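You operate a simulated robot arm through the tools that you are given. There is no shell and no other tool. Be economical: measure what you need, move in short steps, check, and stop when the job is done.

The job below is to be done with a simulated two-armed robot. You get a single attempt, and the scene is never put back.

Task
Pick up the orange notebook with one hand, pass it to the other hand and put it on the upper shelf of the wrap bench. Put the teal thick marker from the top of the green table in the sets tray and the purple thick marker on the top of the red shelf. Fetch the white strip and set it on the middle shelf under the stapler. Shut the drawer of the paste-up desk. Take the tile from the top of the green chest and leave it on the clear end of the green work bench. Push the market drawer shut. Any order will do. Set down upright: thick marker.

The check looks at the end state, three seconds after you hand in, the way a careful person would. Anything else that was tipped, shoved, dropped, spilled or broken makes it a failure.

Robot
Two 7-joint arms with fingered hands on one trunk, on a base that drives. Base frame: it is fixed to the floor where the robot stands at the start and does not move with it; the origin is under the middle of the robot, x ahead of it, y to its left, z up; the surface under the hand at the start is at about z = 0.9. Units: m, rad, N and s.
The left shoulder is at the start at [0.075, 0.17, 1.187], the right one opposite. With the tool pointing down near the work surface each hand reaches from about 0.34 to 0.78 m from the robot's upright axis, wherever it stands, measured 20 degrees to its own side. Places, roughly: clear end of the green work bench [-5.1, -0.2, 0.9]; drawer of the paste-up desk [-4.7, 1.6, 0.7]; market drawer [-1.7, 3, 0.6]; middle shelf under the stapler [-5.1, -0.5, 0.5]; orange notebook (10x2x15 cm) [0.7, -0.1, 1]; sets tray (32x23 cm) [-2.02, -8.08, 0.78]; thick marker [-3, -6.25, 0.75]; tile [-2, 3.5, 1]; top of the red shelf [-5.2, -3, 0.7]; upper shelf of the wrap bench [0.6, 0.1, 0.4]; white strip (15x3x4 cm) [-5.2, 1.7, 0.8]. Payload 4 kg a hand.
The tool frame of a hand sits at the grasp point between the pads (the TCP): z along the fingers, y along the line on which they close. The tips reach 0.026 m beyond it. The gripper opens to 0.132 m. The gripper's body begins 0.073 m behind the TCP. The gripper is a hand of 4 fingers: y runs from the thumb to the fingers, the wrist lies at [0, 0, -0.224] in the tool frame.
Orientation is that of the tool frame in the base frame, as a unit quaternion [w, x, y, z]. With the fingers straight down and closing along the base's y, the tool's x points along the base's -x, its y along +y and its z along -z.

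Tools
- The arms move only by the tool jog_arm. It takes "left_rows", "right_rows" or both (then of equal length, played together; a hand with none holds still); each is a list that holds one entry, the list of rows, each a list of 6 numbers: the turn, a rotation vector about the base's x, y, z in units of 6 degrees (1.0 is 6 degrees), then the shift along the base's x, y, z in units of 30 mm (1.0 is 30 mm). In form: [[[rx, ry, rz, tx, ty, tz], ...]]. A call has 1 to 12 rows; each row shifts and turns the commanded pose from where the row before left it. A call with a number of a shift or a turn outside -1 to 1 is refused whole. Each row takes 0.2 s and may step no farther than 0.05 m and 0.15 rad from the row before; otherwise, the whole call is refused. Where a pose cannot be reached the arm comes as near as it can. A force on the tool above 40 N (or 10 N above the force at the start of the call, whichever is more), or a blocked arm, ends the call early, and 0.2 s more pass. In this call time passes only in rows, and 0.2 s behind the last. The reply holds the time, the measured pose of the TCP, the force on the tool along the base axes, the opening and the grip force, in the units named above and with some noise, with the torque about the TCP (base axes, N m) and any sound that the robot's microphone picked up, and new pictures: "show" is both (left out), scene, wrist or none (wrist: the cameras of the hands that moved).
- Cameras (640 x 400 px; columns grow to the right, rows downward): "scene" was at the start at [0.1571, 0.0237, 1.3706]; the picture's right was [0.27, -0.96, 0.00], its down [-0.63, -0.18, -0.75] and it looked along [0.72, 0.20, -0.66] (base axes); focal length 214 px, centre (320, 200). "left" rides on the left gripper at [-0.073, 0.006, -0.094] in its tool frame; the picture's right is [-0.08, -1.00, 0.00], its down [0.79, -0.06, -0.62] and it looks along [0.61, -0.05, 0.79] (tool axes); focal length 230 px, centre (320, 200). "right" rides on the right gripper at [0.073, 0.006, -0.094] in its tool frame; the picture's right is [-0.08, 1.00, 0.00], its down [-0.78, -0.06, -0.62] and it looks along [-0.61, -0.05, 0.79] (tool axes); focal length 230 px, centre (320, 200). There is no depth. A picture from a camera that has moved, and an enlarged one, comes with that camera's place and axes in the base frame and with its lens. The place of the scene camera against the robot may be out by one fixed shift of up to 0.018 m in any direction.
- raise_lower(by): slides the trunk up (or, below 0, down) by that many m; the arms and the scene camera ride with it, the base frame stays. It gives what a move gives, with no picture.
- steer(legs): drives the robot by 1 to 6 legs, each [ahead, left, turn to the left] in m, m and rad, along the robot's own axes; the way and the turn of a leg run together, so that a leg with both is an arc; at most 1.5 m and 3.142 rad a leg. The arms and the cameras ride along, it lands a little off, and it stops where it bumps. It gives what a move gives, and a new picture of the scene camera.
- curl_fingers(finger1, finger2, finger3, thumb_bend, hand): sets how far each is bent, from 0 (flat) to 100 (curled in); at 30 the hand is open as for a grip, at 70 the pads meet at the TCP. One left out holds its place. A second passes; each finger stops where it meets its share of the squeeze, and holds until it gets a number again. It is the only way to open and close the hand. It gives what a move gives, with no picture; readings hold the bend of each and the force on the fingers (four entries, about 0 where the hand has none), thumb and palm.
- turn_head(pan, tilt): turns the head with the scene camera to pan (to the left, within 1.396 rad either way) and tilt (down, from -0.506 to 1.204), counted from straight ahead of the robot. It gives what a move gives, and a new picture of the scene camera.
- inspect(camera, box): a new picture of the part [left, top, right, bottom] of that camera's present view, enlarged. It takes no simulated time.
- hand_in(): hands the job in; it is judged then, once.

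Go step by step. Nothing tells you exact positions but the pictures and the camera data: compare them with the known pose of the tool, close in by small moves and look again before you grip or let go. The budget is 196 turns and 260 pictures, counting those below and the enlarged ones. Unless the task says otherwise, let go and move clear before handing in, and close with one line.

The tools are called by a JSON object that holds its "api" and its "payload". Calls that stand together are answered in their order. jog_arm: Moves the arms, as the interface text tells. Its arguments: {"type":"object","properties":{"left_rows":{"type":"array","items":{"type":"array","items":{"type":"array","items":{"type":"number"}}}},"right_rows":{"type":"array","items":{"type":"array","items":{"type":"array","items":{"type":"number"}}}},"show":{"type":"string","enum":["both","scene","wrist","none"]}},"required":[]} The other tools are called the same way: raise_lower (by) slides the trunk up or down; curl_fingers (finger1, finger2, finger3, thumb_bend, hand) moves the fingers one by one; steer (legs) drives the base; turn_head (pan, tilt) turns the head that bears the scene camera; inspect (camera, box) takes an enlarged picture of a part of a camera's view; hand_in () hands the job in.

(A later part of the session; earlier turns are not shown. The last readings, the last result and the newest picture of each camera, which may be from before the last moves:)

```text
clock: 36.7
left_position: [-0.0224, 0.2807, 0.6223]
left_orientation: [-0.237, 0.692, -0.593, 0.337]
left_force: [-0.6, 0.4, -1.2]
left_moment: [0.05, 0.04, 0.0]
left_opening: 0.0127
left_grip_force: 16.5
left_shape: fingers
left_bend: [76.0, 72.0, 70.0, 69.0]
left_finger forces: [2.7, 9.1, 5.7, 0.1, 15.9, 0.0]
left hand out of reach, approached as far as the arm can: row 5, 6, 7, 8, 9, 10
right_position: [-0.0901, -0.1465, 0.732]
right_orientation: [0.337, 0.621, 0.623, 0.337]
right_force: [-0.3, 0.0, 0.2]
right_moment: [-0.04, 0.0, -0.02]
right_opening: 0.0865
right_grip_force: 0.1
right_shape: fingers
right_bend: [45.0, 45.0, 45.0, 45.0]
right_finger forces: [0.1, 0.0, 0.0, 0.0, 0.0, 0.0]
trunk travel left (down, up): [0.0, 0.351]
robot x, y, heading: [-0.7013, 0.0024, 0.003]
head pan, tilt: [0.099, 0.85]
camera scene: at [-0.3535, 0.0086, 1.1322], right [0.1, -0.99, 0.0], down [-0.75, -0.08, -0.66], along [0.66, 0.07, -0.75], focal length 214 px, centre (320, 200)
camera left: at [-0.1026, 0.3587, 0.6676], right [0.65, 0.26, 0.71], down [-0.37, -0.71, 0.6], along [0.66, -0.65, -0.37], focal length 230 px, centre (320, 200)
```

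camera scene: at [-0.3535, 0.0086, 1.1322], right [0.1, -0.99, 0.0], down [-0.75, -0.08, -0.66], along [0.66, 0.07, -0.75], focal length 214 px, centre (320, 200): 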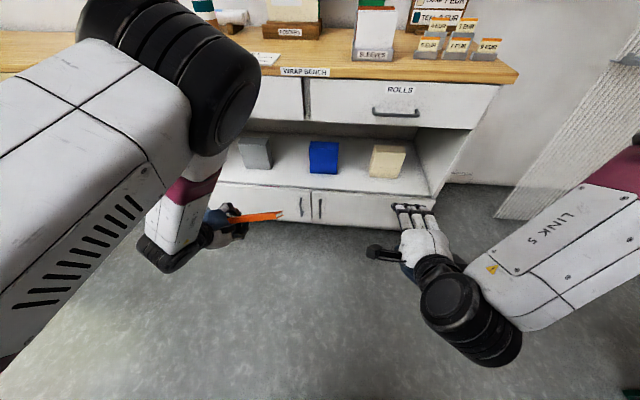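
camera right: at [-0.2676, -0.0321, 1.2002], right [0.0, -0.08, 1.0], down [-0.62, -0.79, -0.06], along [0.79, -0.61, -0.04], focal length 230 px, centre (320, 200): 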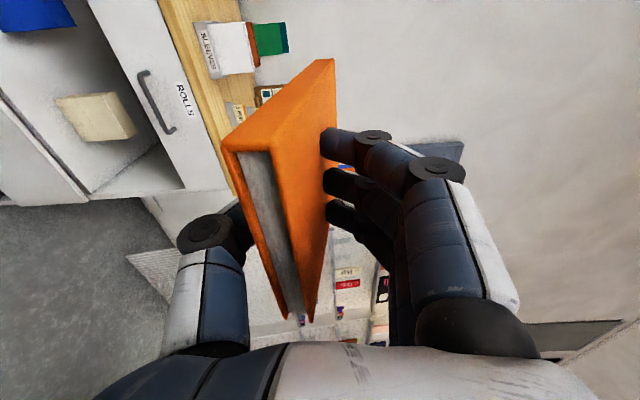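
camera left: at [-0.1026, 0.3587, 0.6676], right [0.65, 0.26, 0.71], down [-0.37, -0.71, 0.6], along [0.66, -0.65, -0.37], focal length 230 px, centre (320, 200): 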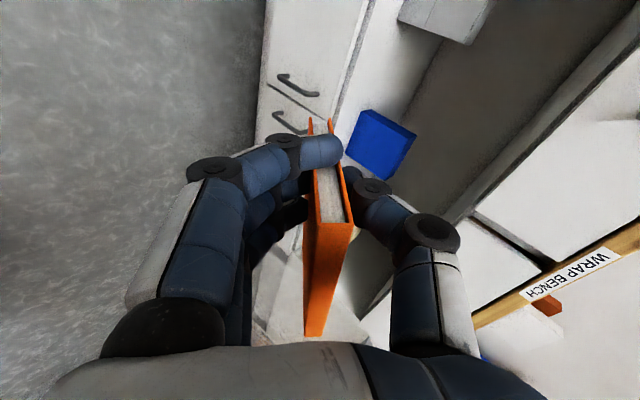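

The trunk leans as it lowers, so the hand now points forward and about 40° down. I'll check how the notebook sits in the grip.

{"api": "inspect", "payload": {"camera": "left", "box": [200, 100, 440, 350]}}

{"api": "turn_head", "payload": {"pan": 0.5, "tilt": 0.7}}

```text
1.60 times, centred on (320, 225) of left
camera zoom: at [-0.1026, 0.3587, 0.6676], right [0.65, 0.26, 0.71], down [-0.37, -0.71, 0.6], along [0.66, -0.65, -0.37], focal length 368 px, centre (320, 160)
```

zoom: 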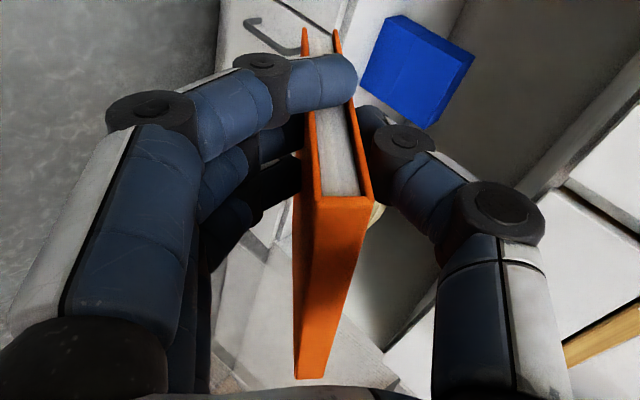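

```text
clock: 37.6
left_position: [-0.0264, 0.2836, 0.6185]
left_orientation: [-0.235, 0.693, -0.595, 0.333]
left_force: [-0.4, -0.1, -0.7]
left_moment: [0.05, 0.03, -0.05]
left_opening: 0.0126
left_grip_force: 16.9
left_shape: fingers
left_bend: [76.0, 72.0, 70.0, 69.0]
left_finger forces: [2.7, 9.0, 5.8, 0.0, 15.9, 0.0]
right_position: [-0.0903, -0.1458, 0.7313]
right_orientation: [0.337, 0.621, 0.623, 0.336]
right_force: [0.7, 0.7, 0.0]
right_moment: [0.0, 0.01, 0.0]
right_opening: 0.0866
right_grip_force: 0.1
right_shape: fingers
right_bend: [45.0, 45.0, 45.0, 45.0]
right_finger forces: [0.0, 0.0, 0.1, 0.0, 0.0, 0.1]
trunk travel left (down, up): [0.0, 0.351]
robot x, y, heading: [-0.7034, -0.003, -0.003]
head pan, tilt: [0.499, 0.7]
camera scene: at [-0.3562, 0.0416, 1.1442], right [0.48, -0.88, 0.0], down [-0.57, -0.31, -0.76], along [0.67, 0.37, -0.64], focal length 214 px, centre (320, 200)
```

scene: 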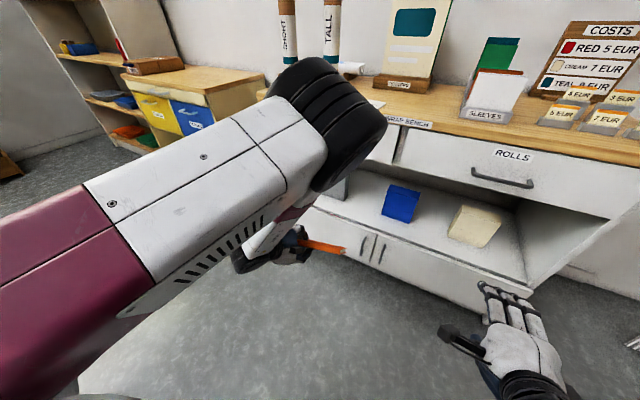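

Grip is adequate (thumb and two fingers). I'll extend the arm forward and lower to get the elbow back from the bench edge, then look at the pose.

{"api": "jog_arm", "payload": {"left_rows": [[[0, 0, 0, 1, 0, -0.5], [0, 0, 0, 1, 0, -0.5], [0, 0, 0, 1, 0, -0.5], [0, 0, 0, 1, 0, -0.5], [0, 0, 0, 0.5, 0, -0.5], [0, 0, 0, 0, 0, -0.5]]], "show": "scene"}}

```text
clock: 39.0
left_position: [0.1105, 0.2574, 0.5289]
left_orientation: [-0.234, 0.669, -0.62, 0.335]
left_force: [-0.1, 0.4, -0.4]
left_moment: [0.08, 0.03, 0.01]
left_opening: 0.0124
left_grip_force: 16.6
left_shape: fingers
left_bend: [76.0, 72.0, 70.0, 69.0]
left_finger forces: [2.4, 9.2, 5.5, 0.0, 15.4, 0.1]
right_position: [-0.0912, -0.1461, 0.7328]
right_orientation: [0.338, 0.621, 0.623, 0.335]
right_force: [0.5, -0.6, 1.0]
right_moment: [-0.02, 0.0, 0.0]
right_opening: 0.0865
right_grip_force: 0.0
right_shape: fingers
right_bend: [45.0, 45.0, 45.0, 45.0]
right_finger forces: [0.0, 0.0, 0.1, 0.1, 0.0, 0.1]
trunk travel left (down, up): [0.0, 0.351]
robot x, y, heading: [-0.7033, -0.001, 0.001]
head pan, tilt: [0.499, 0.7]
camera scene: at [-0.356, 0.0417, 1.1441], right [0.48, -0.88, 0.0], down [-0.57, -0.31, -0.76], along [0.67, 0.37, -0.64], focal length 214 px, centre (320, 200)
```

scene: 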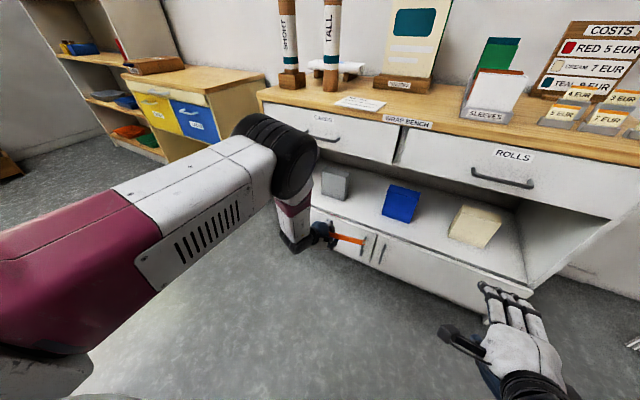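

Clear of the bench edge at the elbow. I'll drive in and shift a bit left.

{"api": "steer", "payload": {"legs": [[0.24, 0.03, 0]]}}

{"api": "inspect", "payload": {"camera": "left", "box": [0, 0, 640, 400]}}

```text
clock: 40.8
left_position: [0.3511, 0.2866, 0.529]
left_orientation: [-0.235, 0.67, -0.62, 0.335]
left_force: [-0.1, 0.2, -1.2]
left_moment: [0.07, -0.01, -0.03]
left_opening: 0.0127
left_grip_force: 15.6
left_shape: fingers
left_bend: [76.0, 72.0, 70.0, 69.0]
left_finger forces: [2.3, 9.2, 5.6, 0.0, 15.5, 0.0]
right_position: [0.1479, -0.1167, 0.7318]
right_orientation: [0.338, 0.62, 0.623, 0.336]
right_force: [0.6, -0.5, -0.6]
right_moment: [-0.02, 0.04, 0.0]
right_opening: 0.0867
right_grip_force: 0.0
right_shape: fingers
right_bend: [45.0, 45.0, 45.0, 45.0]
right_finger forces: [0.0, 0.0, 0.0, 0.1, 0.0, 0.0]
trunk travel left (down, up): [0.0, 0.351]
robot x, y, heading: [-0.4563, 0.0277, 0.004]
head pan, tilt: [0.499, 0.7]
camera scene: at [-0.1176, 0.0719, 1.144], right [0.48, -0.88, 0.0], down [-0.57, -0.31, -0.76], along [0.67, 0.37, -0.64], focal length 214 px, centre (320, 200)
```

scene: 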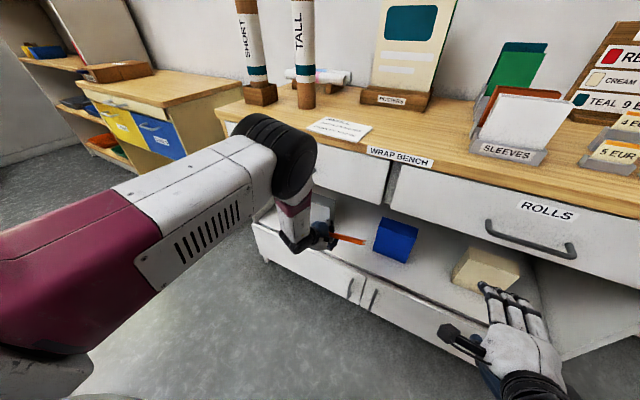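

```text
1.00 times, centred on (320, 200) of left (not enlarged: the box is as wide or as high as the picture)
camera zoom: at [0.2756, 0.368, 0.5774], right [0.67, 0.2, 0.72], down [-0.41, -0.7, 0.58], along [0.62, -0.68, -0.39], focal length 230 px, centre (320, 200)
```

zoom: 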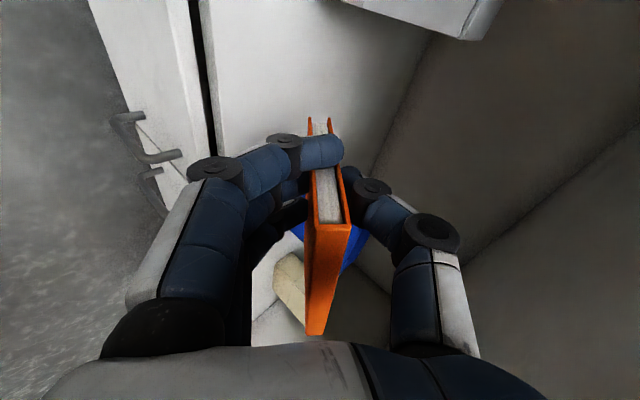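

{"api": "jog_arm", "payload": {"left_rows": [[[0, -0.5, 0, 1, 0, -0.2], [0, -0.5, 0, 1, 0, -0.2], [0, -0.5, 0, 0.3, 0, -0.5], [0, 0, 0, 0, 0, -0.4], [0, 0, 0, 0, 0, -0.3]]], "show": "wrist"}}

```text
clock: 42.0
left_position: [0.4196, 0.2861, 0.4828]
left_orientation: [-0.283, 0.641, -0.6, 0.387]
left_force: [0.2, -0.7, -1.1]
left_moment: [0.05, -0.01, 0.01]
left_opening: 0.0122
left_grip_force: 16.7
left_shape: fingers
left_bend: [76.0, 72.0, 70.0, 69.0]
left_finger forces: [2.3, 9.3, 5.5, 0.0, 15.4, 0.0]
right_position: [0.1474, -0.1169, 0.7318]
right_orientation: [0.338, 0.621, 0.623, 0.336]
right_force: [-0.9, 0.2, -0.3]
right_moment: [0.01, 0.01, -0.01]
right_opening: 0.0864
right_grip_force: 0.0
right_shape: fingers
right_bend: [45.0, 45.0, 45.0, 45.0]
right_finger forces: [0.0, 0.1, 0.0, 0.1, 0.1, 0.1]
trunk travel left (down, up): [0.0, 0.351]
robot x, y, heading: [-0.4619, 0.0314, 0.006]
head pan, tilt: [0.499, 0.7]
camera left: at [0.3382, 0.3681, 0.5176], right [0.55, 0.2, 0.81], down [-0.5, -0.7, 0.51], along [0.67, -0.68, -0.29], focal length 230 px, centre (320, 200)
```

left: 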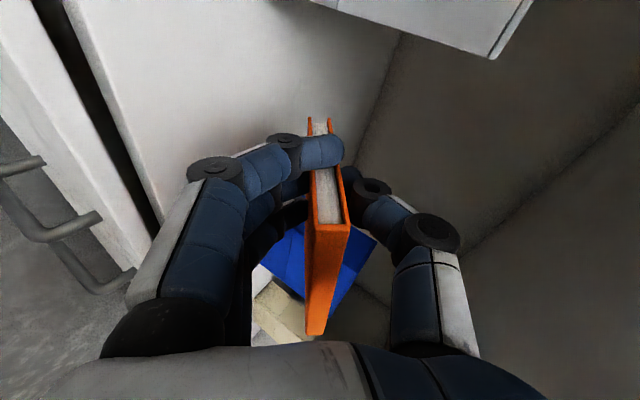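

Pitch is relaxing as the arm extends. I'll flatten a little more and settle the notebook down until contact.

{"api": "jog_arm", "payload": {"left_rows": [[[0, -1, 0, 0, 0, -0.2], [0, -1, 0, 0, 0, -0.3], [0, 0, 0, 0, 0, -0.3], [0, 0, 0, 0, 0, -0.3], [0, 0, 0, 0, 0, -0.2]]], "show": "wrist"}}

```text
clock: 43.2
left_position: [0.4182, 0.2872, 0.4434]
left_orientation: [-0.344, 0.596, -0.566, 0.453]
left_force: [-1.3, -0.1, -1.3]
left_moment: [0.07, 0.04, -0.03]
left_opening: 0.0124
left_grip_force: 16.4
left_shape: fingers
left_bend: [76.0, 72.0, 70.0, 69.0]
left_finger forces: [2.1, 9.3, 5.6, 0.0, 15.3, 0.1]
right_position: [0.1477, -0.1167, 0.7322]
right_orientation: [0.338, 0.62, 0.623, 0.336]
right_force: [0.7, -0.5, 0.7]
right_moment: [0.0, 0.02, 0.04]
right_opening: 0.0864
right_grip_force: 0.1
right_shape: fingers
right_bend: [45.0, 45.0, 45.0, 45.0]
right_finger forces: [0.0, 0.1, 0.0, 0.1, 0.0, 0.0]
trunk travel left (down, up): [0.0, 0.351]
robot x, y, heading: [-0.465, 0.0285, 0.003]
head pan, tilt: [0.499, 0.7]
camera left: at [0.3323, 0.3681, 0.4614], right [0.37, 0.2, 0.91], down [-0.59, -0.7, 0.39], along [0.72, -0.68, -0.14], focal length 230 px, centre (320, 200)
```

left: 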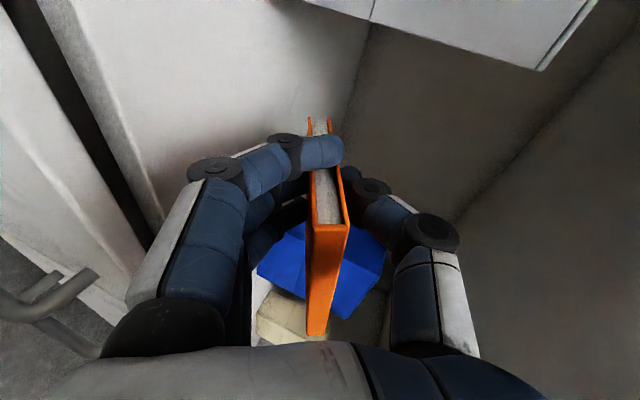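

{"api": "jog_arm", "payload": {"left_rows": [[[0, 0, 0, 0, 0, -0.2], [0, 0, 0, 0, 0, -0.2], [0, 0, 0, 0, 0, -0.2]]], "show": "wrist"}}

```text
clock: 44.0
left_position: [0.4185, 0.287, 0.4265]
left_orientation: [-0.343, 0.597, -0.567, 0.452]
left_force: [0.2, -0.1, -0.4]
left_moment: [0.06, 0.02, 0.03]
left_opening: 0.0122
left_grip_force: 16.1
left_shape: fingers
left_bend: [77.0, 72.0, 70.0, 69.0]
left_finger forces: [1.6, 9.5, 5.7, 0.0, 15.2, 0.1]
right_position: [0.1483, -0.1166, 0.7315]
right_orientation: [0.337, 0.621, 0.623, 0.337]
right_force: [0.8, 0.4, -1.2]
right_moment: [0.01, 0.0, -0.01]
right_opening: 0.0866
right_grip_force: 0.0
right_shape: fingers
right_bend: [45.0, 45.0, 45.0, 45.0]
right_finger forces: [0.0, 0.0, 0.0, 0.0, 0.0, 0.0]
trunk travel left (down, up): [0.0, 0.351]
robot x, y, heading: [-0.4643, 0.0298, 0.005]
head pan, tilt: [0.499, 0.7]
camera left: at [0.332, 0.3681, 0.4442], right [0.37, 0.2, 0.91], down [-0.59, -0.71, 0.39], along [0.72, -0.68, -0.14], focal length 230 px, centre (320, 200)
```

left: 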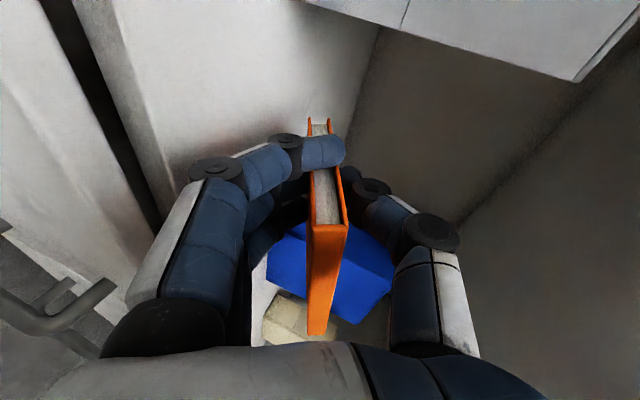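

{"api": "jog_arm", "payload": {"left_rows": [[[0, 0, 0, 0, 0, -0.2], [0, 0, 0, 0, 0, -0.2], [0, 0, 0, 0, 0, -0.2]]], "show": "none"}}

```text
clock: 44.8
left_position: [0.4181, 0.2862, 0.425]
left_orientation: [-0.345, 0.597, -0.567, 0.451]
left_force: [0.6, -0.3, -0.6]
left_moment: [0.08, 0.03, 0.0]
left_opening: 0.012
left_grip_force: 15.9
left_shape: fingers
left_bend: [77.0, 72.0, 70.0, 69.0]
left_finger forces: [1.5, 9.4, 5.6, 0.0, 15.3, 0.0]
left hand out of reach, approached as far as the arm can: row 1, 2, 3
right_position: [0.1482, -0.1161, 0.7312]
right_orientation: [0.337, 0.621, 0.623, 0.337]
right_force: [0.0, 0.7, -0.3]
right_moment: [-0.04, 0.03, -0.02]
right_opening: 0.0866
right_grip_force: 0.0
right_shape: fingers
right_bend: [45.0, 45.0, 45.0, 45.0]
right_finger forces: [0.0, 0.0, 0.0, 0.1, 0.0, 0.1]
trunk travel left (down, up): [0.0, 0.351]
robot x, y, heading: [-0.4633, 0.0292, 0.002]
head pan, tilt: [0.499, 0.7]
```

The arm is at its reach limit. I'll drive 4 cm closer, bring the hand back the same amount, and lower further.

{"api": "steer", "payload": {"legs": [[0.04, 0, 0]]}}

{"api": "jog_arm", "payload": {"left_rows": [[[0, 0, 0, -0.7, 0, -0.1], [0, 0, 0, -0.7, 0, -0.1], [0, 0, 0, 0, 0, -0.2], [0, 0, 0, 0, 0, -0.2]]], "show": "wrist"}}

```text
clock: 45.7
left_position: [0.457, 0.2863, 0.4257]
left_orientation: [-0.344, 0.597, -0.567, 0.452]
left_force: [-0.2, 0.4, -1.8]
left_moment: [0.04, 0.0, -0.01]
left_opening: 0.0122
left_grip_force: 15.7
left_shape: fingers
left_bend: [77.0, 72.0, 70.0, 69.0]
left_finger forces: [1.5, 9.5, 5.8, 0.0, 15.2, 0.1]
right_position: [0.1872, -0.1169, 0.7317]
right_orientation: [0.337, 0.621, 0.623, 0.336]
right_force: [0.2, 1.1, 0.0]
right_moment: [0.02, 0.01, 0.0]
right_opening: 0.0866
right_grip_force: 0.1
right_shape: fingers
right_bend: [45.0, 45.0, 45.0, 45.0]
right_finger forces: [0.0, 0.0, 0.0, 0.0, 0.0, 0.0]
trunk travel left (down, up): [0.0, 0.351]
robot x, y, heading: [-0.4196, 0.0288, -0.001]
head pan, tilt: [0.499, 0.7]
camera scene: at [-0.0776, 0.0717, 1.144], right [0.48, -0.88, 0.0], down [-0.57, -0.31, -0.76], along [0.67, 0.37, -0.64], focal length 214 px, centre (320, 200)
```

scene: 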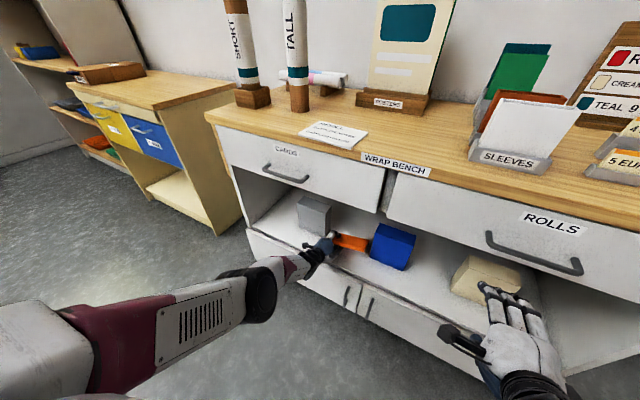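

```text
clock: 46.7
left_position: [0.4278, 0.2847, 0.4005]
left_orientation: [-0.344, 0.597, -0.567, 0.451]
left_force: [-0.5, 0.4, -0.5]
left_moment: [0.06, 0.03, -0.08]
left_opening: 0.0119
left_grip_force: 15.7
left_shape: fingers
left_bend: [77.0, 72.0, 70.0, 69.0]
left_finger forces: [1.5, 9.4, 5.8, 0.1, 15.3, 0.0]
left hand out of reach, approached as far as the arm can: row 1, 2, 3, 4
right_position: [0.1876, -0.1159, 0.7318]
right_orientation: [0.337, 0.621, 0.623, 0.336]
right_force: [0.0, 0.0, -0.4]
right_moment: [0.0, -0.01, 0.01]
right_opening: 0.0865
right_grip_force: 0.0
right_shape: fingers
right_bend: [45.0, 45.0, 45.0, 45.0]
right_finger forces: [0.1, 0.0, 0.0, 0.0, 0.1, 0.0]
trunk travel left (down, up): [0.0, 0.351]
robot x, y, heading: [-0.4194, 0.029, 0.002]
head pan, tilt: [0.499, 0.7]
camera left: at [0.3428, 0.3648, 0.4191], right [0.37, 0.2, 0.91], down [-0.59, -0.7, 0.39], along [0.72, -0.68, -0.14], focal length 230 px, centre (320, 200)
```

left: 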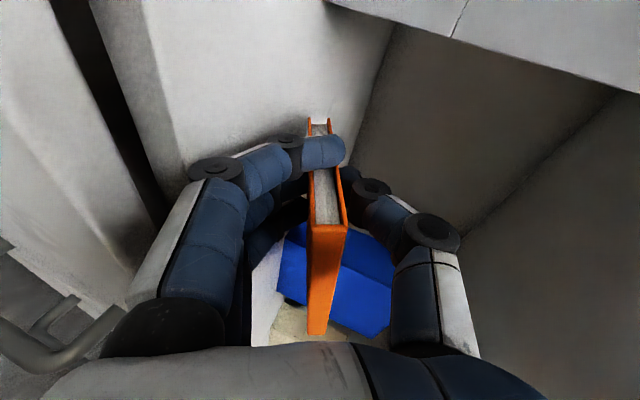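

{"api": "jog_arm", "payload": {"left_rows": [[[0, 0, 0, 0, 0, -0.3], [0, 0, 0, 0, 0, -0.3], [0, 0, 0, 0, 0, -0.3], [0, 0, 0, 0, 0, -0.3]]], "show": "wrist"}}

```text
clock: 47.7
left_position: [0.4285, 0.2843, 0.4008]
left_orientation: [-0.344, 0.597, -0.567, 0.452]
left_force: [-1.3, 0.3, -1.3]
left_moment: [0.07, 0.06, -0.03]
left_opening: 0.0123
left_grip_force: 16.0
left_shape: fingers
left_bend: [77.0, 72.0, 70.0, 69.0]
left_finger forces: [1.4, 9.7, 5.7, 0.1, 15.2, 0.0]
left hand out of reach, approached as far as the arm can: row 1, 2, 3, 4
right_position: [0.1879, -0.1173, 0.7319]
right_orientation: [0.338, 0.621, 0.623, 0.335]
right_force: [0.4, 0.4, -0.7]
right_moment: [-0.02, 0.0, 0.0]
right_opening: 0.0866
right_grip_force: 0.2
right_shape: fingers
right_bend: [45.0, 45.0, 45.0, 45.0]
right_finger forces: [0.0, 0.0, 0.1, 0.0, 0.0, 0.1]
trunk travel left (down, up): [0.0, 0.351]
robot x, y, heading: [-0.4241, 0.03, 0.002]
head pan, tilt: [0.499, 0.7]
camera left: at [0.3429, 0.3647, 0.4192], right [0.37, 0.2, 0.91], down [-0.59, -0.7, 0.39], along [0.72, -0.68, -0.14], focal length 230 px, centre (320, 200)
```

left: 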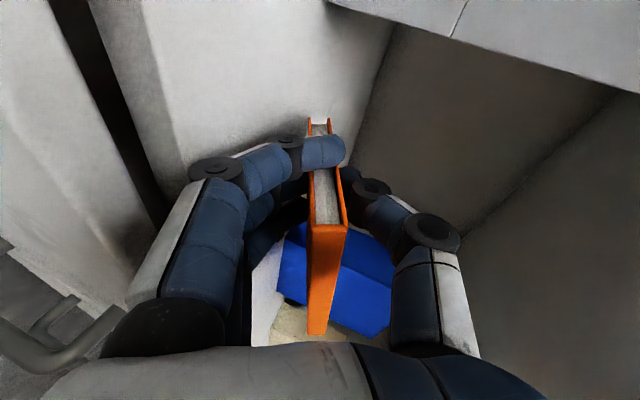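

{"api": "jog_arm", "payload": {"left_rows": [[[0, 0.7, 0, 0, 0, -0.2], [0, 0.7, 0, 0, 0, -0.2], [0, 0.7, 0, 0, 0, -0.2], [0, 0.5, 0, 0, 0, -0.2]]], "show": "none"}}

```text
clock: 48.6
left_position: [0.4384, 0.2845, 0.3909]
left_orientation: [-0.283, 0.642, -0.6, 0.386]
left_force: [0.4, -1.9, 25.2]
left_moment: [0.09, -0.2, 0.07]
left_opening: 0.0119
left_grip_force: 36.6
left_shape: fingers
left_bend: [77.0, 71.0, 70.0, 72.0]
left_finger forces: [1.2, 36.9, 5.5, 0.0, 29.8, 0.0]
left hand out of reach, approached as far as the arm can: row 2
right_position: [0.185, -0.1173, 0.7351]
right_orientation: [0.339, 0.621, 0.621, 0.337]
right_force: [0.4, -0.7, -0.1]
right_moment: [0.0, -0.04, -0.02]
right_opening: 0.0863
right_grip_force: 0.1
right_shape: fingers
right_bend: [45.0, 45.0, 45.0, 45.0]
right_finger forces: [0.1, 0.0, 0.0, 0.0, 0.0, 0.0]
trunk travel left (down, up): [0.0, 0.351]
robot x, y, heading: [-0.4268, 0.0297, -0.002]
head pan, tilt: [0.499, 0.7]
stopped in row 4 (left hand): the force on the tool passed its limit at 43 N (the readings are from after the stop); the commanded pose is now the measured one
```

Contact: the leading edge is on the shelf (shelf at about z 0.34). I'll ease off slightly, then open the thumb and relax the fingers a bit.

{"api": "jog_arm", "payload": {"left_rows": [[[0, 0, 0, 0, 0, 0.15]]], "show": "none"}}

{"api": "curl_fingers", "payload": {"hand": "left", "finger1": 58, "finger2": 62, "finger3": 62, "thumb_bend": 45}}

{"api": "inspect", "payload": {"camera": "left", "box": [0, 0, 640, 400]}}

{"api": "inspect", "payload": {"camera": "scene", "box": [240, 180, 440, 305]}}

```text
clock: 49.0
left_position: [0.4381, 0.2845, 0.3902]
left_orientation: [-0.281, 0.642, -0.601, 0.384]
left_force: [4.4, -2.7, 24.8]
left_moment: [0.06, -0.42, 0.06]
left_opening: 0.0122
left_grip_force: 38.0
left_shape: fingers
left_bend: [77.0, 71.0, 70.0, 72.0]
left_finger forces: [1.0, 37.1, 5.4, 0.0, 31.6, 0.0]
right_position: [0.1871, -0.118, 0.7343]
right_orientation: [0.338, 0.621, 0.622, 0.337]
right_force: [-0.4, -0.2, 0.3]
right_moment: [-0.02, -0.01, 0.01]
right_opening: 0.0862
right_grip_force: 0.1
right_shape: fingers
right_bend: [45.0, 45.0, 45.0, 45.0]
right_finger forces: [0.1, 0.0, 0.0, 0.0, 0.0, 0.0]
trunk travel left (down, up): [0.0, 0.351]
robot x, y, heading: [-0.4232, 0.0303, -0.0]
head pan, tilt: [0.499, 0.7]
```

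```text
clock: 50.0
left_position: [0.437, 0.2845, 0.39]
left_orientation: [-0.279, 0.643, -0.602, 0.383]
left_force: [-0.5, -3.3, 29.4]
left_moment: [0.1, 0.28, 0.22]
left_opening: 0.0439
left_grip_force: 16.3
left_shape: fingers
left_bend: [66.0, 67.0, 65.0, 45.0]
left_finger forces: [16.8, 8.4, 6.6, 0.0, 0.1, 0.0]
right_position: [0.1853, -0.1172, 0.7351]
right_orientation: [0.338, 0.621, 0.622, 0.337]
right_force: [-0.2, 0.1, -1.0]
right_moment: [-0.01, -0.02, -0.02]
right_opening: 0.0865
right_grip_force: 0.0
right_shape: fingers
right_bend: [45.0, 45.0, 45.0, 45.0]
right_finger forces: [0.0, 0.1, 0.1, 0.0, 0.0, 0.1]
trunk travel left (down, up): [0.0, 0.351]
robot x, y, heading: [-0.4222, 0.0338, 0.005]
head pan, tilt: [0.499, 0.7]
```

```text
1.00 times, centred on (320, 200) of left (not enlarged: the box is as wide or as high as the picture)
camera zoom: at [0.3564, 0.3648, 0.4261], right [0.56, 0.2, 0.81], down [-0.49, -0.71, 0.51], along [0.67, -0.68, -0.3], focal length 230 px, centre (320, 200)
```

zoom: 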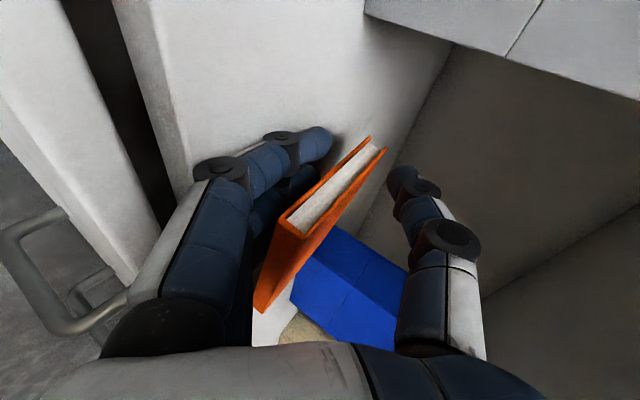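

```text
3.20 times, centred on (340, 242) of scene
camera zoom: at [-0.0815, 0.0705, 1.1455], right [0.48, -0.88, 0.0], down [-0.56, -0.31, -0.77], along [0.67, 0.37, -0.64], focal length 686 px, centre (256, 64)
```

zoom: 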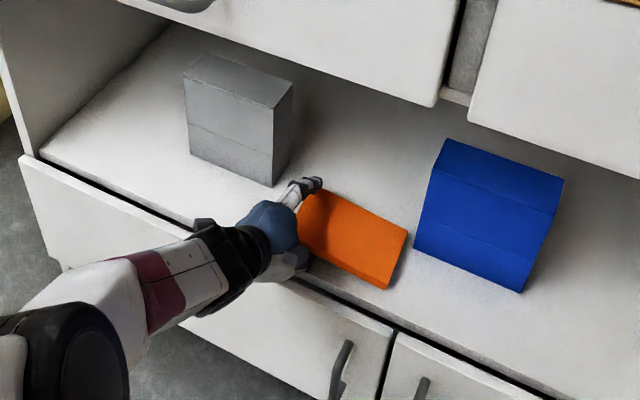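

The notebook lies with its front on the shelf and its rear on my fingers. I'll withdraw a little and check whether it is dragged.

{"api": "jog_arm", "payload": {"left_rows": [[[0, 0, 0, -0.5, 0, 0.1], [0, 0, 0, -0.5, 0, 0.1]]], "show": "wrist"}}

{"api": "inspect", "payload": {"camera": "scene", "box": [240, 180, 440, 305]}}

```text
clock: 50.6
left_position: [0.4293, 0.2839, 0.3824]
left_orientation: [-0.282, 0.641, -0.6, 0.387]
left_force: [12.3, -6.7, 35.7]
left_moment: [-0.14, 0.27, 0.15]
left_opening: 0.0354
left_grip_force: 19.2
left_shape: fingers
left_bend: [61.0, 68.0, 68.0, 45.0]
left_finger forces: [14.7, 10.7, 12.7, 0.1, 0.0, 0.1]
left hand out of reach, approached as far as the arm can: row 1, 2
right_position: [0.1852, -0.1174, 0.7336]
right_orientation: [0.339, 0.621, 0.621, 0.338]
right_force: [-0.2, -0.1, -0.7]
right_moment: [-0.02, -0.04, -0.01]
right_opening: 0.0864
right_grip_force: 0.1
right_shape: fingers
right_bend: [45.0, 45.0, 45.0, 45.0]
right_finger forces: [0.0, 0.0, 0.0, 0.0, 0.0, 0.0]
trunk travel left (down, up): [0.0, 0.351]
robot x, y, heading: [-0.4218, 0.0277, -0.009]
head pan, tilt: [0.499, 0.7]
camera left: at [0.3476, 0.3655, 0.418], right [0.55, 0.2, 0.81], down [-0.5, -0.7, 0.51], along [0.67, -0.68, -0.29], focal length 230 px, centre (320, 200)
```

left: 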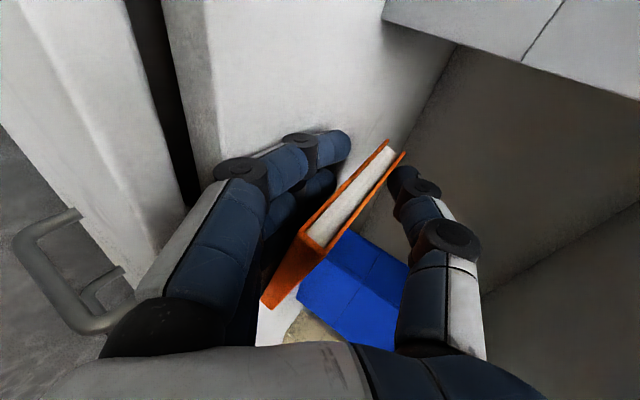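

```text
3.20 times, centred on (340, 242) of scene
camera zoom: at [-0.0817, 0.07, 1.1459], right [0.48, -0.88, 0.0], down [-0.56, -0.31, -0.77], along [0.67, 0.37, -0.64], focal length 686 px, centre (256, 64)
```

zoom: 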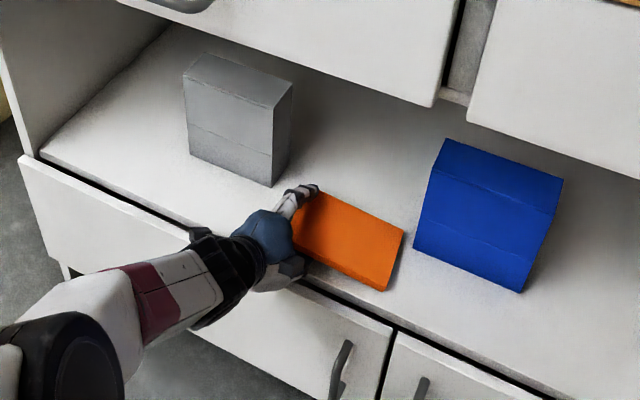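

The notebook is staying put, but my fingers press on the shelf. I'll relieve that with the trunk, then back out by driving.

{"api": "raise_lower", "payload": {"by": 0.006}}

{"api": "steer", "payload": {"legs": [[-0.03, 0, 0]]}}

{"api": "inspect", "payload": {"camera": "scene", "box": [240, 180, 440, 305]}}

```text
clock: 51.1
left_position: [0.4243, 0.2867, 0.3845]
left_orientation: [-0.28, 0.643, -0.601, 0.384]
left_force: [7.5, -0.6, 30.3]
left_moment: [-0.12, 0.01, -0.02]
left_opening: 0.0377
left_grip_force: 15.0
left_shape: fingers
left_bend: [62.0, 68.0, 68.0, 45.0]
left_finger forces: [8.7, 9.8, 12.0, 0.0, 0.1, 0.1]
right_position: [0.1865, -0.1175, 0.7401]
right_orientation: [0.339, 0.62, 0.622, 0.338]
right_force: [-0.5, -0.2, 0.3]
right_moment: [0.03, 0.0, -0.01]
right_opening: 0.0867
right_grip_force: 0.0
right_shape: fingers
right_bend: [45.0, 45.0, 45.0, 45.0]
right_finger forces: [0.0, 0.1, 0.0, 0.0, 0.0, 0.0]
trunk travel left (down, up): [-0.006, 0.345]
robot x, y, heading: [-0.4226, 0.0325, 0.005]
head pan, tilt: [0.499, 0.7]
```

```text
clock: 52.2
left_position: [0.3912, 0.2861, 0.3864]
left_orientation: [-0.281, 0.643, -0.6, 0.385]
left_force: [-22.4, -2.1, 36.7]
left_moment: [0.04, 0.65, 0.13]
left_opening: 0.0419
left_grip_force: 22.0
left_shape: fingers
left_bend: [66.0, 70.0, 68.0, 45.0]
left_finger forces: [20.0, 13.9, 10.3, 0.0, 0.0, 0.0]
right_position: [0.1531, -0.1158, 0.7413]
right_orientation: [0.338, 0.621, 0.621, 0.338]
right_force: [-0.1, 0.9, 1.1]
right_moment: [-0.01, -0.01, 0.01]
right_opening: 0.0865
right_grip_force: 0.1
right_shape: fingers
right_bend: [45.0, 45.0, 45.0, 45.0]
right_finger forces: [0.1, 0.0, 0.1, 0.0, 0.1, 0.1]
trunk travel left (down, up): [-0.006, 0.345]
robot x, y, heading: [-0.4531, 0.029, 0.001]
head pan, tilt: [0.499, 0.7]
stopped in leg 1: the force on the tool passed its limit at 51 N (the readings are from after the stop); the commanded pose is now the measured one
camera scene: at [-0.1202, 0.0709, 1.1525], right [0.48, -0.88, 0.0], down [-0.56, -0.31, -0.77], along [0.67, 0.37, -0.64], focal length 214 px, centre (320, 200)
```

scene: 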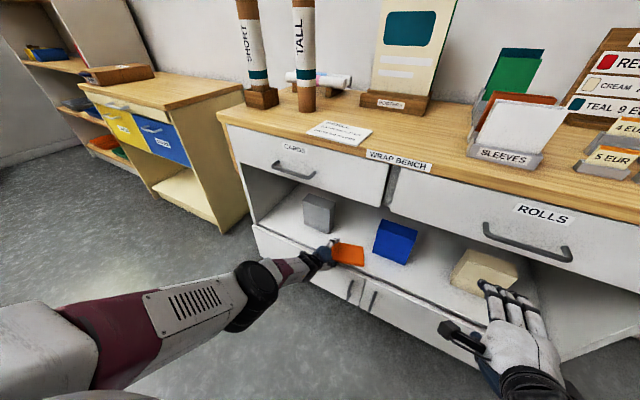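

```text
3.20 times, centred on (340, 242) of scene
camera zoom: at [-0.1202, 0.0709, 1.1525], right [0.48, -0.88, 0.0], down [-0.56, -0.31, -0.77], along [0.67, 0.37, -0.64], focal length 686 px, centre (256, 64)
```

zoom: 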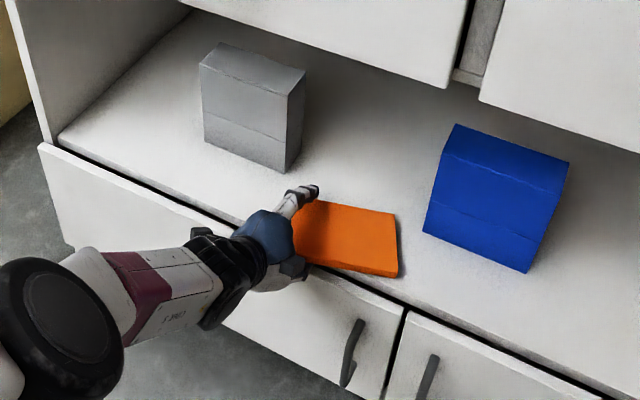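

The fingers still press on the shelf near its front. I'll lift via the trunk a bit more and check.

{"api": "raise_lower", "payload": {"by": 0.012}}

{"api": "inspect", "payload": {"camera": "scene", "box": [260, 200, 420, 300]}}

{"api": "inspect", "payload": {"camera": "left", "box": [0, 0, 640, 400]}}

```text
clock: 52.8
left_position: [0.4014, 0.2849, 0.4084]
left_orientation: [-0.286, 0.64, -0.597, 0.39]
left_force: [0.6, -0.8, -0.8]
left_moment: [0.0, 0.0, -0.01]
left_opening: 0.0674
left_grip_force: 0.6
left_shape: fingers
left_bend: [57.0, 62.0, 61.0, 45.0]
left_finger forces: [0.0, 0.1, 0.6, 0.1, 0.0, 0.0]
right_position: [0.1563, -0.1176, 0.7479]
right_orientation: [0.337, 0.621, 0.623, 0.335]
right_force: [-0.4, -0.1, -1.2]
right_moment: [0.07, -0.03, -0.02]
right_opening: 0.0865
right_grip_force: 0.0
right_shape: fingers
right_bend: [45.0, 45.0, 45.0, 45.0]
right_finger forces: [0.0, 0.0, 0.1, 0.0, 0.1, 0.1]
trunk travel left (down, up): [-0.018, 0.333]
robot x, y, heading: [-0.4529, 0.0282, -0.0]
head pan, tilt: [0.499, 0.7]
```

```text
4.00 times, centred on (340, 250) of scene
camera zoom: at [-0.1245, 0.0719, 1.1641], right [0.48, -0.88, 0.0], down [-0.57, -0.31, -0.76], along [0.67, 0.37, -0.64], focal length 858 px, centre (240, 0)
```

zoom: 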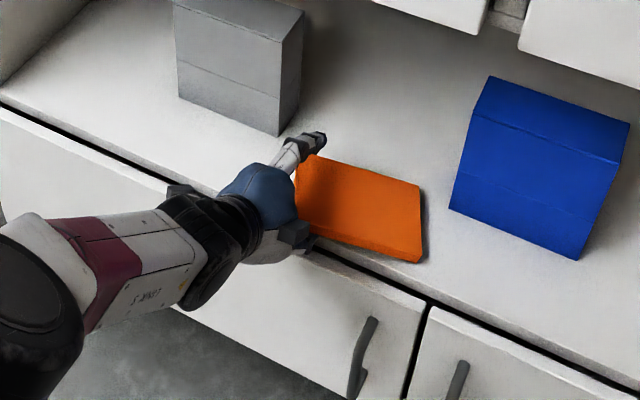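

```text
1.00 times, centred on (320, 200) of left (not enlarged: the box is as wide or as high as the picture)
camera zoom: at [0.3205, 0.3666, 0.443], right [0.54, 0.2, 0.82], down [-0.5, -0.71, 0.5], along [0.68, -0.68, -0.28], focal length 230 px, centre (320, 200)
```

zoom: 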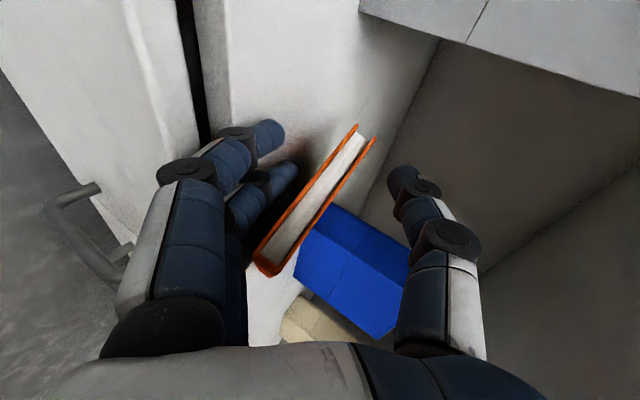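

Now only light contact remains. I'll back out 4 cm and check again.

{"api": "steer", "payload": {"legs": [[-0.05, 0, 0]]}}

{"api": "inspect", "payload": {"camera": "scene", "box": [260, 200, 420, 300]}}

```text
clock: 53.8
left_position: [0.3526, 0.2862, 0.4117]
left_orientation: [-0.288, 0.639, -0.597, 0.391]
left_force: [0.0, -0.3, -1.0]
left_moment: [0.02, 0.02, -0.04]
left_opening: 0.0672
left_grip_force: 0.5
left_shape: fingers
left_bend: [57.0, 62.0, 61.0, 45.0]
left_finger forces: [0.0, 0.0, 0.5, 0.1, 0.1, 0.0]
right_position: [0.1057, -0.1155, 0.751]
right_orientation: [0.338, 0.62, 0.623, 0.336]
right_force: [0.3, 0.9, 0.0]
right_moment: [-0.01, 0.03, 0.03]
right_opening: 0.0865
right_grip_force: 0.1
right_shape: fingers
right_bend: [45.0, 45.0, 45.0, 45.0]
right_finger forces: [0.0, 0.1, 0.0, 0.0, 0.1, 0.0]
trunk travel left (down, up): [-0.018, 0.333]
robot x, y, heading: [-0.5039, 0.0274, 0.006]
head pan, tilt: [0.499, 0.7]
camera scene: at [-0.176, 0.0718, 1.1651], right [0.48, -0.88, 0.0], down [-0.56, -0.31, -0.77], along [0.67, 0.37, -0.64], focal length 214 px, centre (320, 200)
```

scene: 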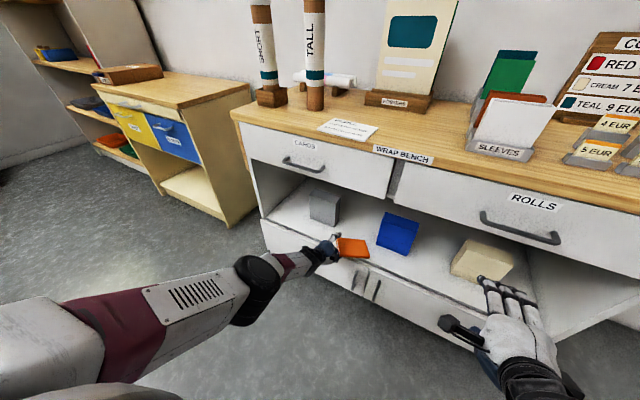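

```text
4.00 times, centred on (340, 250) of scene
camera zoom: at [-0.176, 0.0718, 1.1651], right [0.48, -0.88, 0.0], down [-0.56, -0.31, -0.77], along [0.67, 0.37, -0.64], focal length 858 px, centre (240, 0)
```

zoom: 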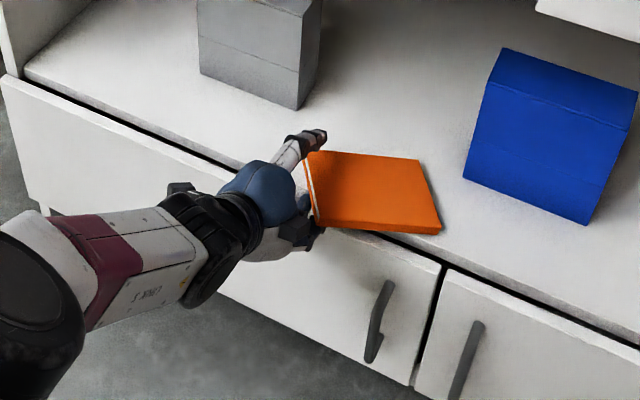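

The notebook was dragged back to the shelf's front edge. I'll regrip it lightly at the fingertips, carry it deeper, and release with little overlap.

{"api": "curl_fingers", "payload": {"hand": "left", "finger1": 70, "finger2": 74, "finger3": 76, "thumb_bend": 76}}

{"api": "inspect", "payload": {"camera": "left", "box": [0, 0, 640, 400]}}

{"api": "inspect", "payload": {"camera": "scene", "box": [260, 200, 420, 300]}}

```text
clock: 54.8
left_position: [0.3526, 0.2865, 0.4121]
left_orientation: [-0.288, 0.639, -0.597, 0.391]
left_force: [0.0, 0.4, -0.7]
left_moment: [0.09, 0.04, 0.0]
left_opening: 0.0208
left_grip_force: 13.5
left_shape: fingers
left_bend: [70.0, 73.0, 75.0, 67.0]
left_finger forces: [0.0, 7.9, 6.1, 0.0, 13.3, 0.0]
right_position: [0.1064, -0.1164, 0.7508]
right_orientation: [0.337, 0.621, 0.623, 0.336]
right_force: [-0.5, 0.8, -0.2]
right_moment: [0.05, -0.01, -0.02]
right_opening: 0.0865
right_grip_force: 0.2
right_shape: fingers
right_bend: [45.0, 45.0, 45.0, 45.0]
right_finger forces: [0.0, 0.1, 0.1, 0.0, 0.0, 0.0]
trunk travel left (down, up): [-0.018, 0.333]
robot x, y, heading: [-0.504, 0.0309, 0.003]
head pan, tilt: [0.499, 0.7]
```

```text
1.00 times, centred on (320, 200) of left (not enlarged: the box is as wide or as high as the picture)
camera zoom: at [0.2718, 0.367, 0.4458], right [0.54, 0.2, 0.82], down [-0.5, -0.71, 0.5], along [0.68, -0.68, -0.28], focal length 230 px, centre (320, 200)
```

zoom: 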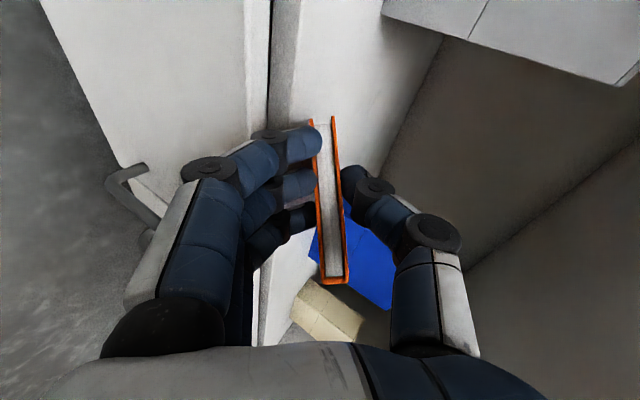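

```text
4.00 times, centred on (340, 250) of scene
camera zoom: at [-0.1754, 0.0718, 1.1649], right [0.48, -0.88, 0.0], down [-0.56, -0.31, -0.76], along [0.67, 0.37, -0.64], focal length 858 px, centre (240, 0)
```

zoom: 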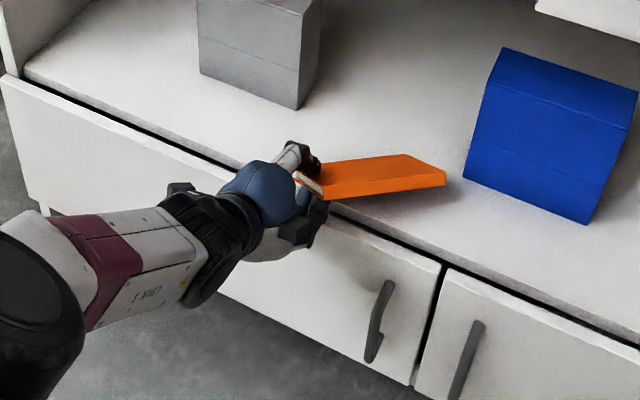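

{"api": "steer", "payload": {"legs": [[0.1, 0.02, 0]]}}

{"api": "inspect", "payload": {"camera": "scene", "box": [260, 200, 420, 300]}}

```text
clock: 55.9
left_position: [0.4531, 0.3046, 0.4118]
left_orientation: [-0.287, 0.638, -0.598, 0.391]
left_force: [-0.5, -0.3, -1.1]
left_moment: [0.06, 0.03, 0.02]
left_opening: 0.0205
left_grip_force: 13.7
left_shape: fingers
left_bend: [70.0, 73.0, 75.0, 67.0]
left_finger forces: [0.0, 7.9, 6.1, 0.0, 13.4, 0.1]
right_position: [0.2056, -0.0973, 0.7507]
right_orientation: [0.337, 0.621, 0.622, 0.336]
right_force: [0.1, 0.0, -0.5]
right_moment: [-0.01, -0.02, -0.02]
right_opening: 0.0866
right_grip_force: 0.1
right_shape: fingers
right_bend: [45.0, 45.0, 45.0, 45.0]
right_finger forces: [0.0, 0.0, 0.0, 0.1, 0.0, 0.0]
trunk travel left (down, up): [-0.018, 0.333]
robot x, y, heading: [-0.4014, 0.0498, -0.001]
head pan, tilt: [0.499, 0.7]
camera scene: at [-0.0754, 0.0912, 1.1647], right [0.48, -0.88, 0.0], down [-0.57, -0.31, -0.76], along [0.67, 0.37, -0.64], focal length 214 px, centre (320, 200)
```

scene: 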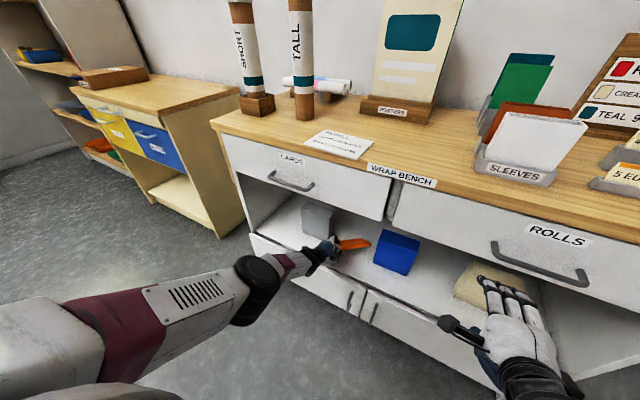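

```text
4.00 times, centred on (340, 250) of scene
camera zoom: at [-0.0754, 0.0912, 1.1647], right [0.48, -0.88, 0.0], down [-0.57, -0.31, -0.76], along [0.67, 0.37, -0.64], focal length 858 px, centre (240, 0)
```

zoom: 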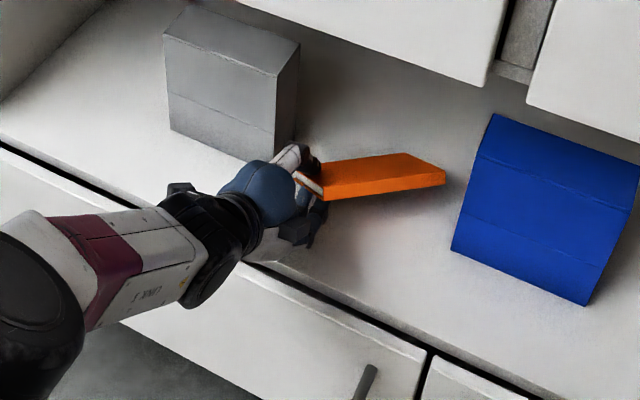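

Now it's well inside. I'll lower slightly, then open thumb first and fingers next.

{"api": "raise_lower", "payload": {"by": -0.008}}

{"api": "curl_fingers", "payload": {"hand": "left", "thumb_bend": 45}}

{"api": "curl_fingers", "payload": {"hand": "left", "finger1": 45, "finger2": 45, "finger3": 45}}

{"api": "inspect", "payload": {"camera": "left", "box": [0, 0, 640, 400]}}

{"api": "inspect", "payload": {"camera": "scene", "box": [260, 200, 420, 300]}}

```text
clock: 56.5
left_position: [0.454, 0.3048, 0.4029]
left_orientation: [-0.287, 0.638, -0.597, 0.392]
left_force: [-0.7, -1.1, -0.6]
left_moment: [0.04, 0.06, 0.01]
left_opening: 0.0201
left_grip_force: 13.8
left_shape: fingers
left_bend: [70.0, 72.0, 75.0, 68.0]
left_finger forces: [0.0, 7.4, 6.6, 0.0, 13.3, 0.0]
right_position: [0.2046, -0.0973, 0.7421]
right_orientation: [0.338, 0.622, 0.622, 0.336]
right_force: [-1.0, 0.9, 0.4]
right_moment: [0.02, 0.0, 0.0]
right_opening: 0.0863
right_grip_force: 0.0
right_shape: fingers
right_bend: [45.0, 45.0, 45.0, 45.0]
right_finger forces: [0.0, 0.1, 0.0, 0.1, 0.1, 0.0]
trunk travel left (down, up): [-0.01, 0.341]
robot x, y, heading: [-0.4059, 0.0468, 0.001]
head pan, tilt: [0.499, 0.7]
```

```text
clock: 57.5
left_position: [0.454, 0.305, 0.4016]
left_orientation: [-0.287, 0.638, -0.597, 0.392]
left_force: [-0.6, 0.7, -1.0]
left_moment: [0.0, -0.02, 0.01]
left_opening: 0.0483
left_grip_force: 0.7
left_shape: fingers
left_bend: [70.0, 74.0, 76.0, 45.0]
left_finger forces: [0.0, 0.0, 0.7, 0.1, 0.2, 0.1]
right_position: [0.2058, -0.0979, 0.7424]
right_orientation: [0.338, 0.621, 0.622, 0.336]
right_force: [0.4, 0.4, -0.6]
right_moment: [-0.01, 0.04, 0.01]
right_opening: 0.0864
right_grip_force: 0.1
right_shape: fingers
right_bend: [45.0, 45.0, 45.0, 45.0]
right_finger forces: [0.0, 0.0, 0.0, 0.0, 0.1, 0.1]
trunk travel left (down, up): [-0.01, 0.341]
robot x, y, heading: [-0.4078, 0.0424, -0.001]
head pan, tilt: [0.499, 0.7]
```

```text
clock: 58.5
left_position: [0.4548, 0.306, 0.4066]
left_orientation: [-0.288, 0.637, -0.597, 0.394]
left_force: [7.5, 2.1, 24.3]
left_moment: [0.07, -0.39, -0.01]
left_opening: 0.0658
left_grip_force: 12.9
left_shape: fingers
left_bend: [59.0, 56.0, 53.0, 45.0]
left_finger forces: [9.9, 8.0, 7.5, 0.1, 0.1, 0.1]
right_position: [0.2032, -0.0981, 0.7447]
right_orientation: [0.339, 0.621, 0.621, 0.337]
right_force: [0.6, -0.2, -0.3]
right_moment: [0.02, 0.01, -0.02]
right_opening: 0.0864
right_grip_force: 0.0
right_shape: fingers
right_bend: [45.0, 45.0, 45.0, 45.0]
right_finger forces: [0.1, 0.0, 0.0, 0.0, 0.1, 0.0]
trunk travel left (down, up): [-0.01, 0.341]
robot x, y, heading: [-0.4055, 0.0539, -0.001]
head pan, tilt: [0.499, 0.7]
```

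```text
1.00 times, centred on (320, 200) of left (not enlarged: the box is as wide or as high as the picture)
camera zoom: at [0.3733, 0.3861, 0.4403], right [0.53, 0.2, 0.82], down [-0.51, -0.71, 0.5], along [0.68, -0.68, -0.28], focal length 230 px, centre (320, 200)
```

zoom: 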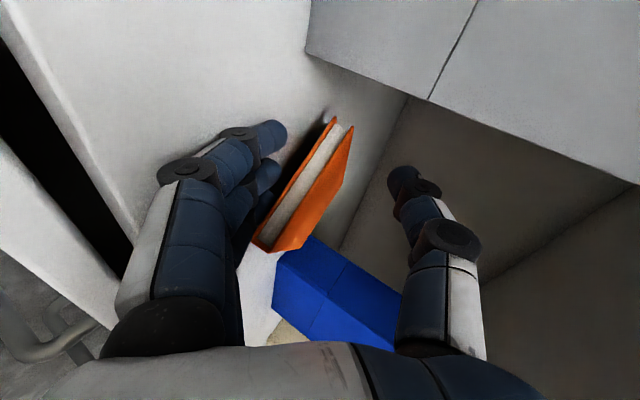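

```text
4.00 times, centred on (340, 250) of scene
camera zoom: at [-0.0714, 0.0905, 1.1567], right [0.48, -0.88, 0.0], down [-0.56, -0.31, -0.77], along [0.67, 0.37, -0.64], focal length 858 px, centre (240, 0)
```

zoom: 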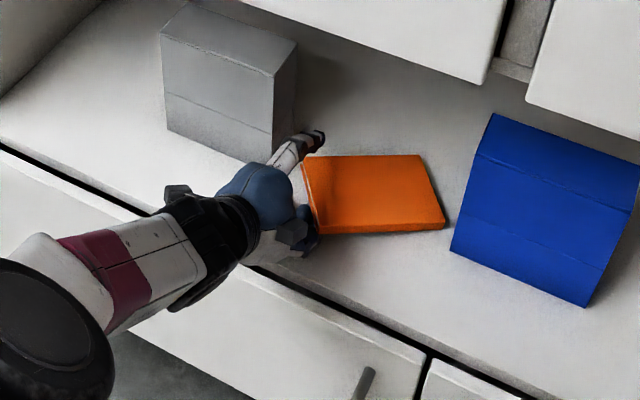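

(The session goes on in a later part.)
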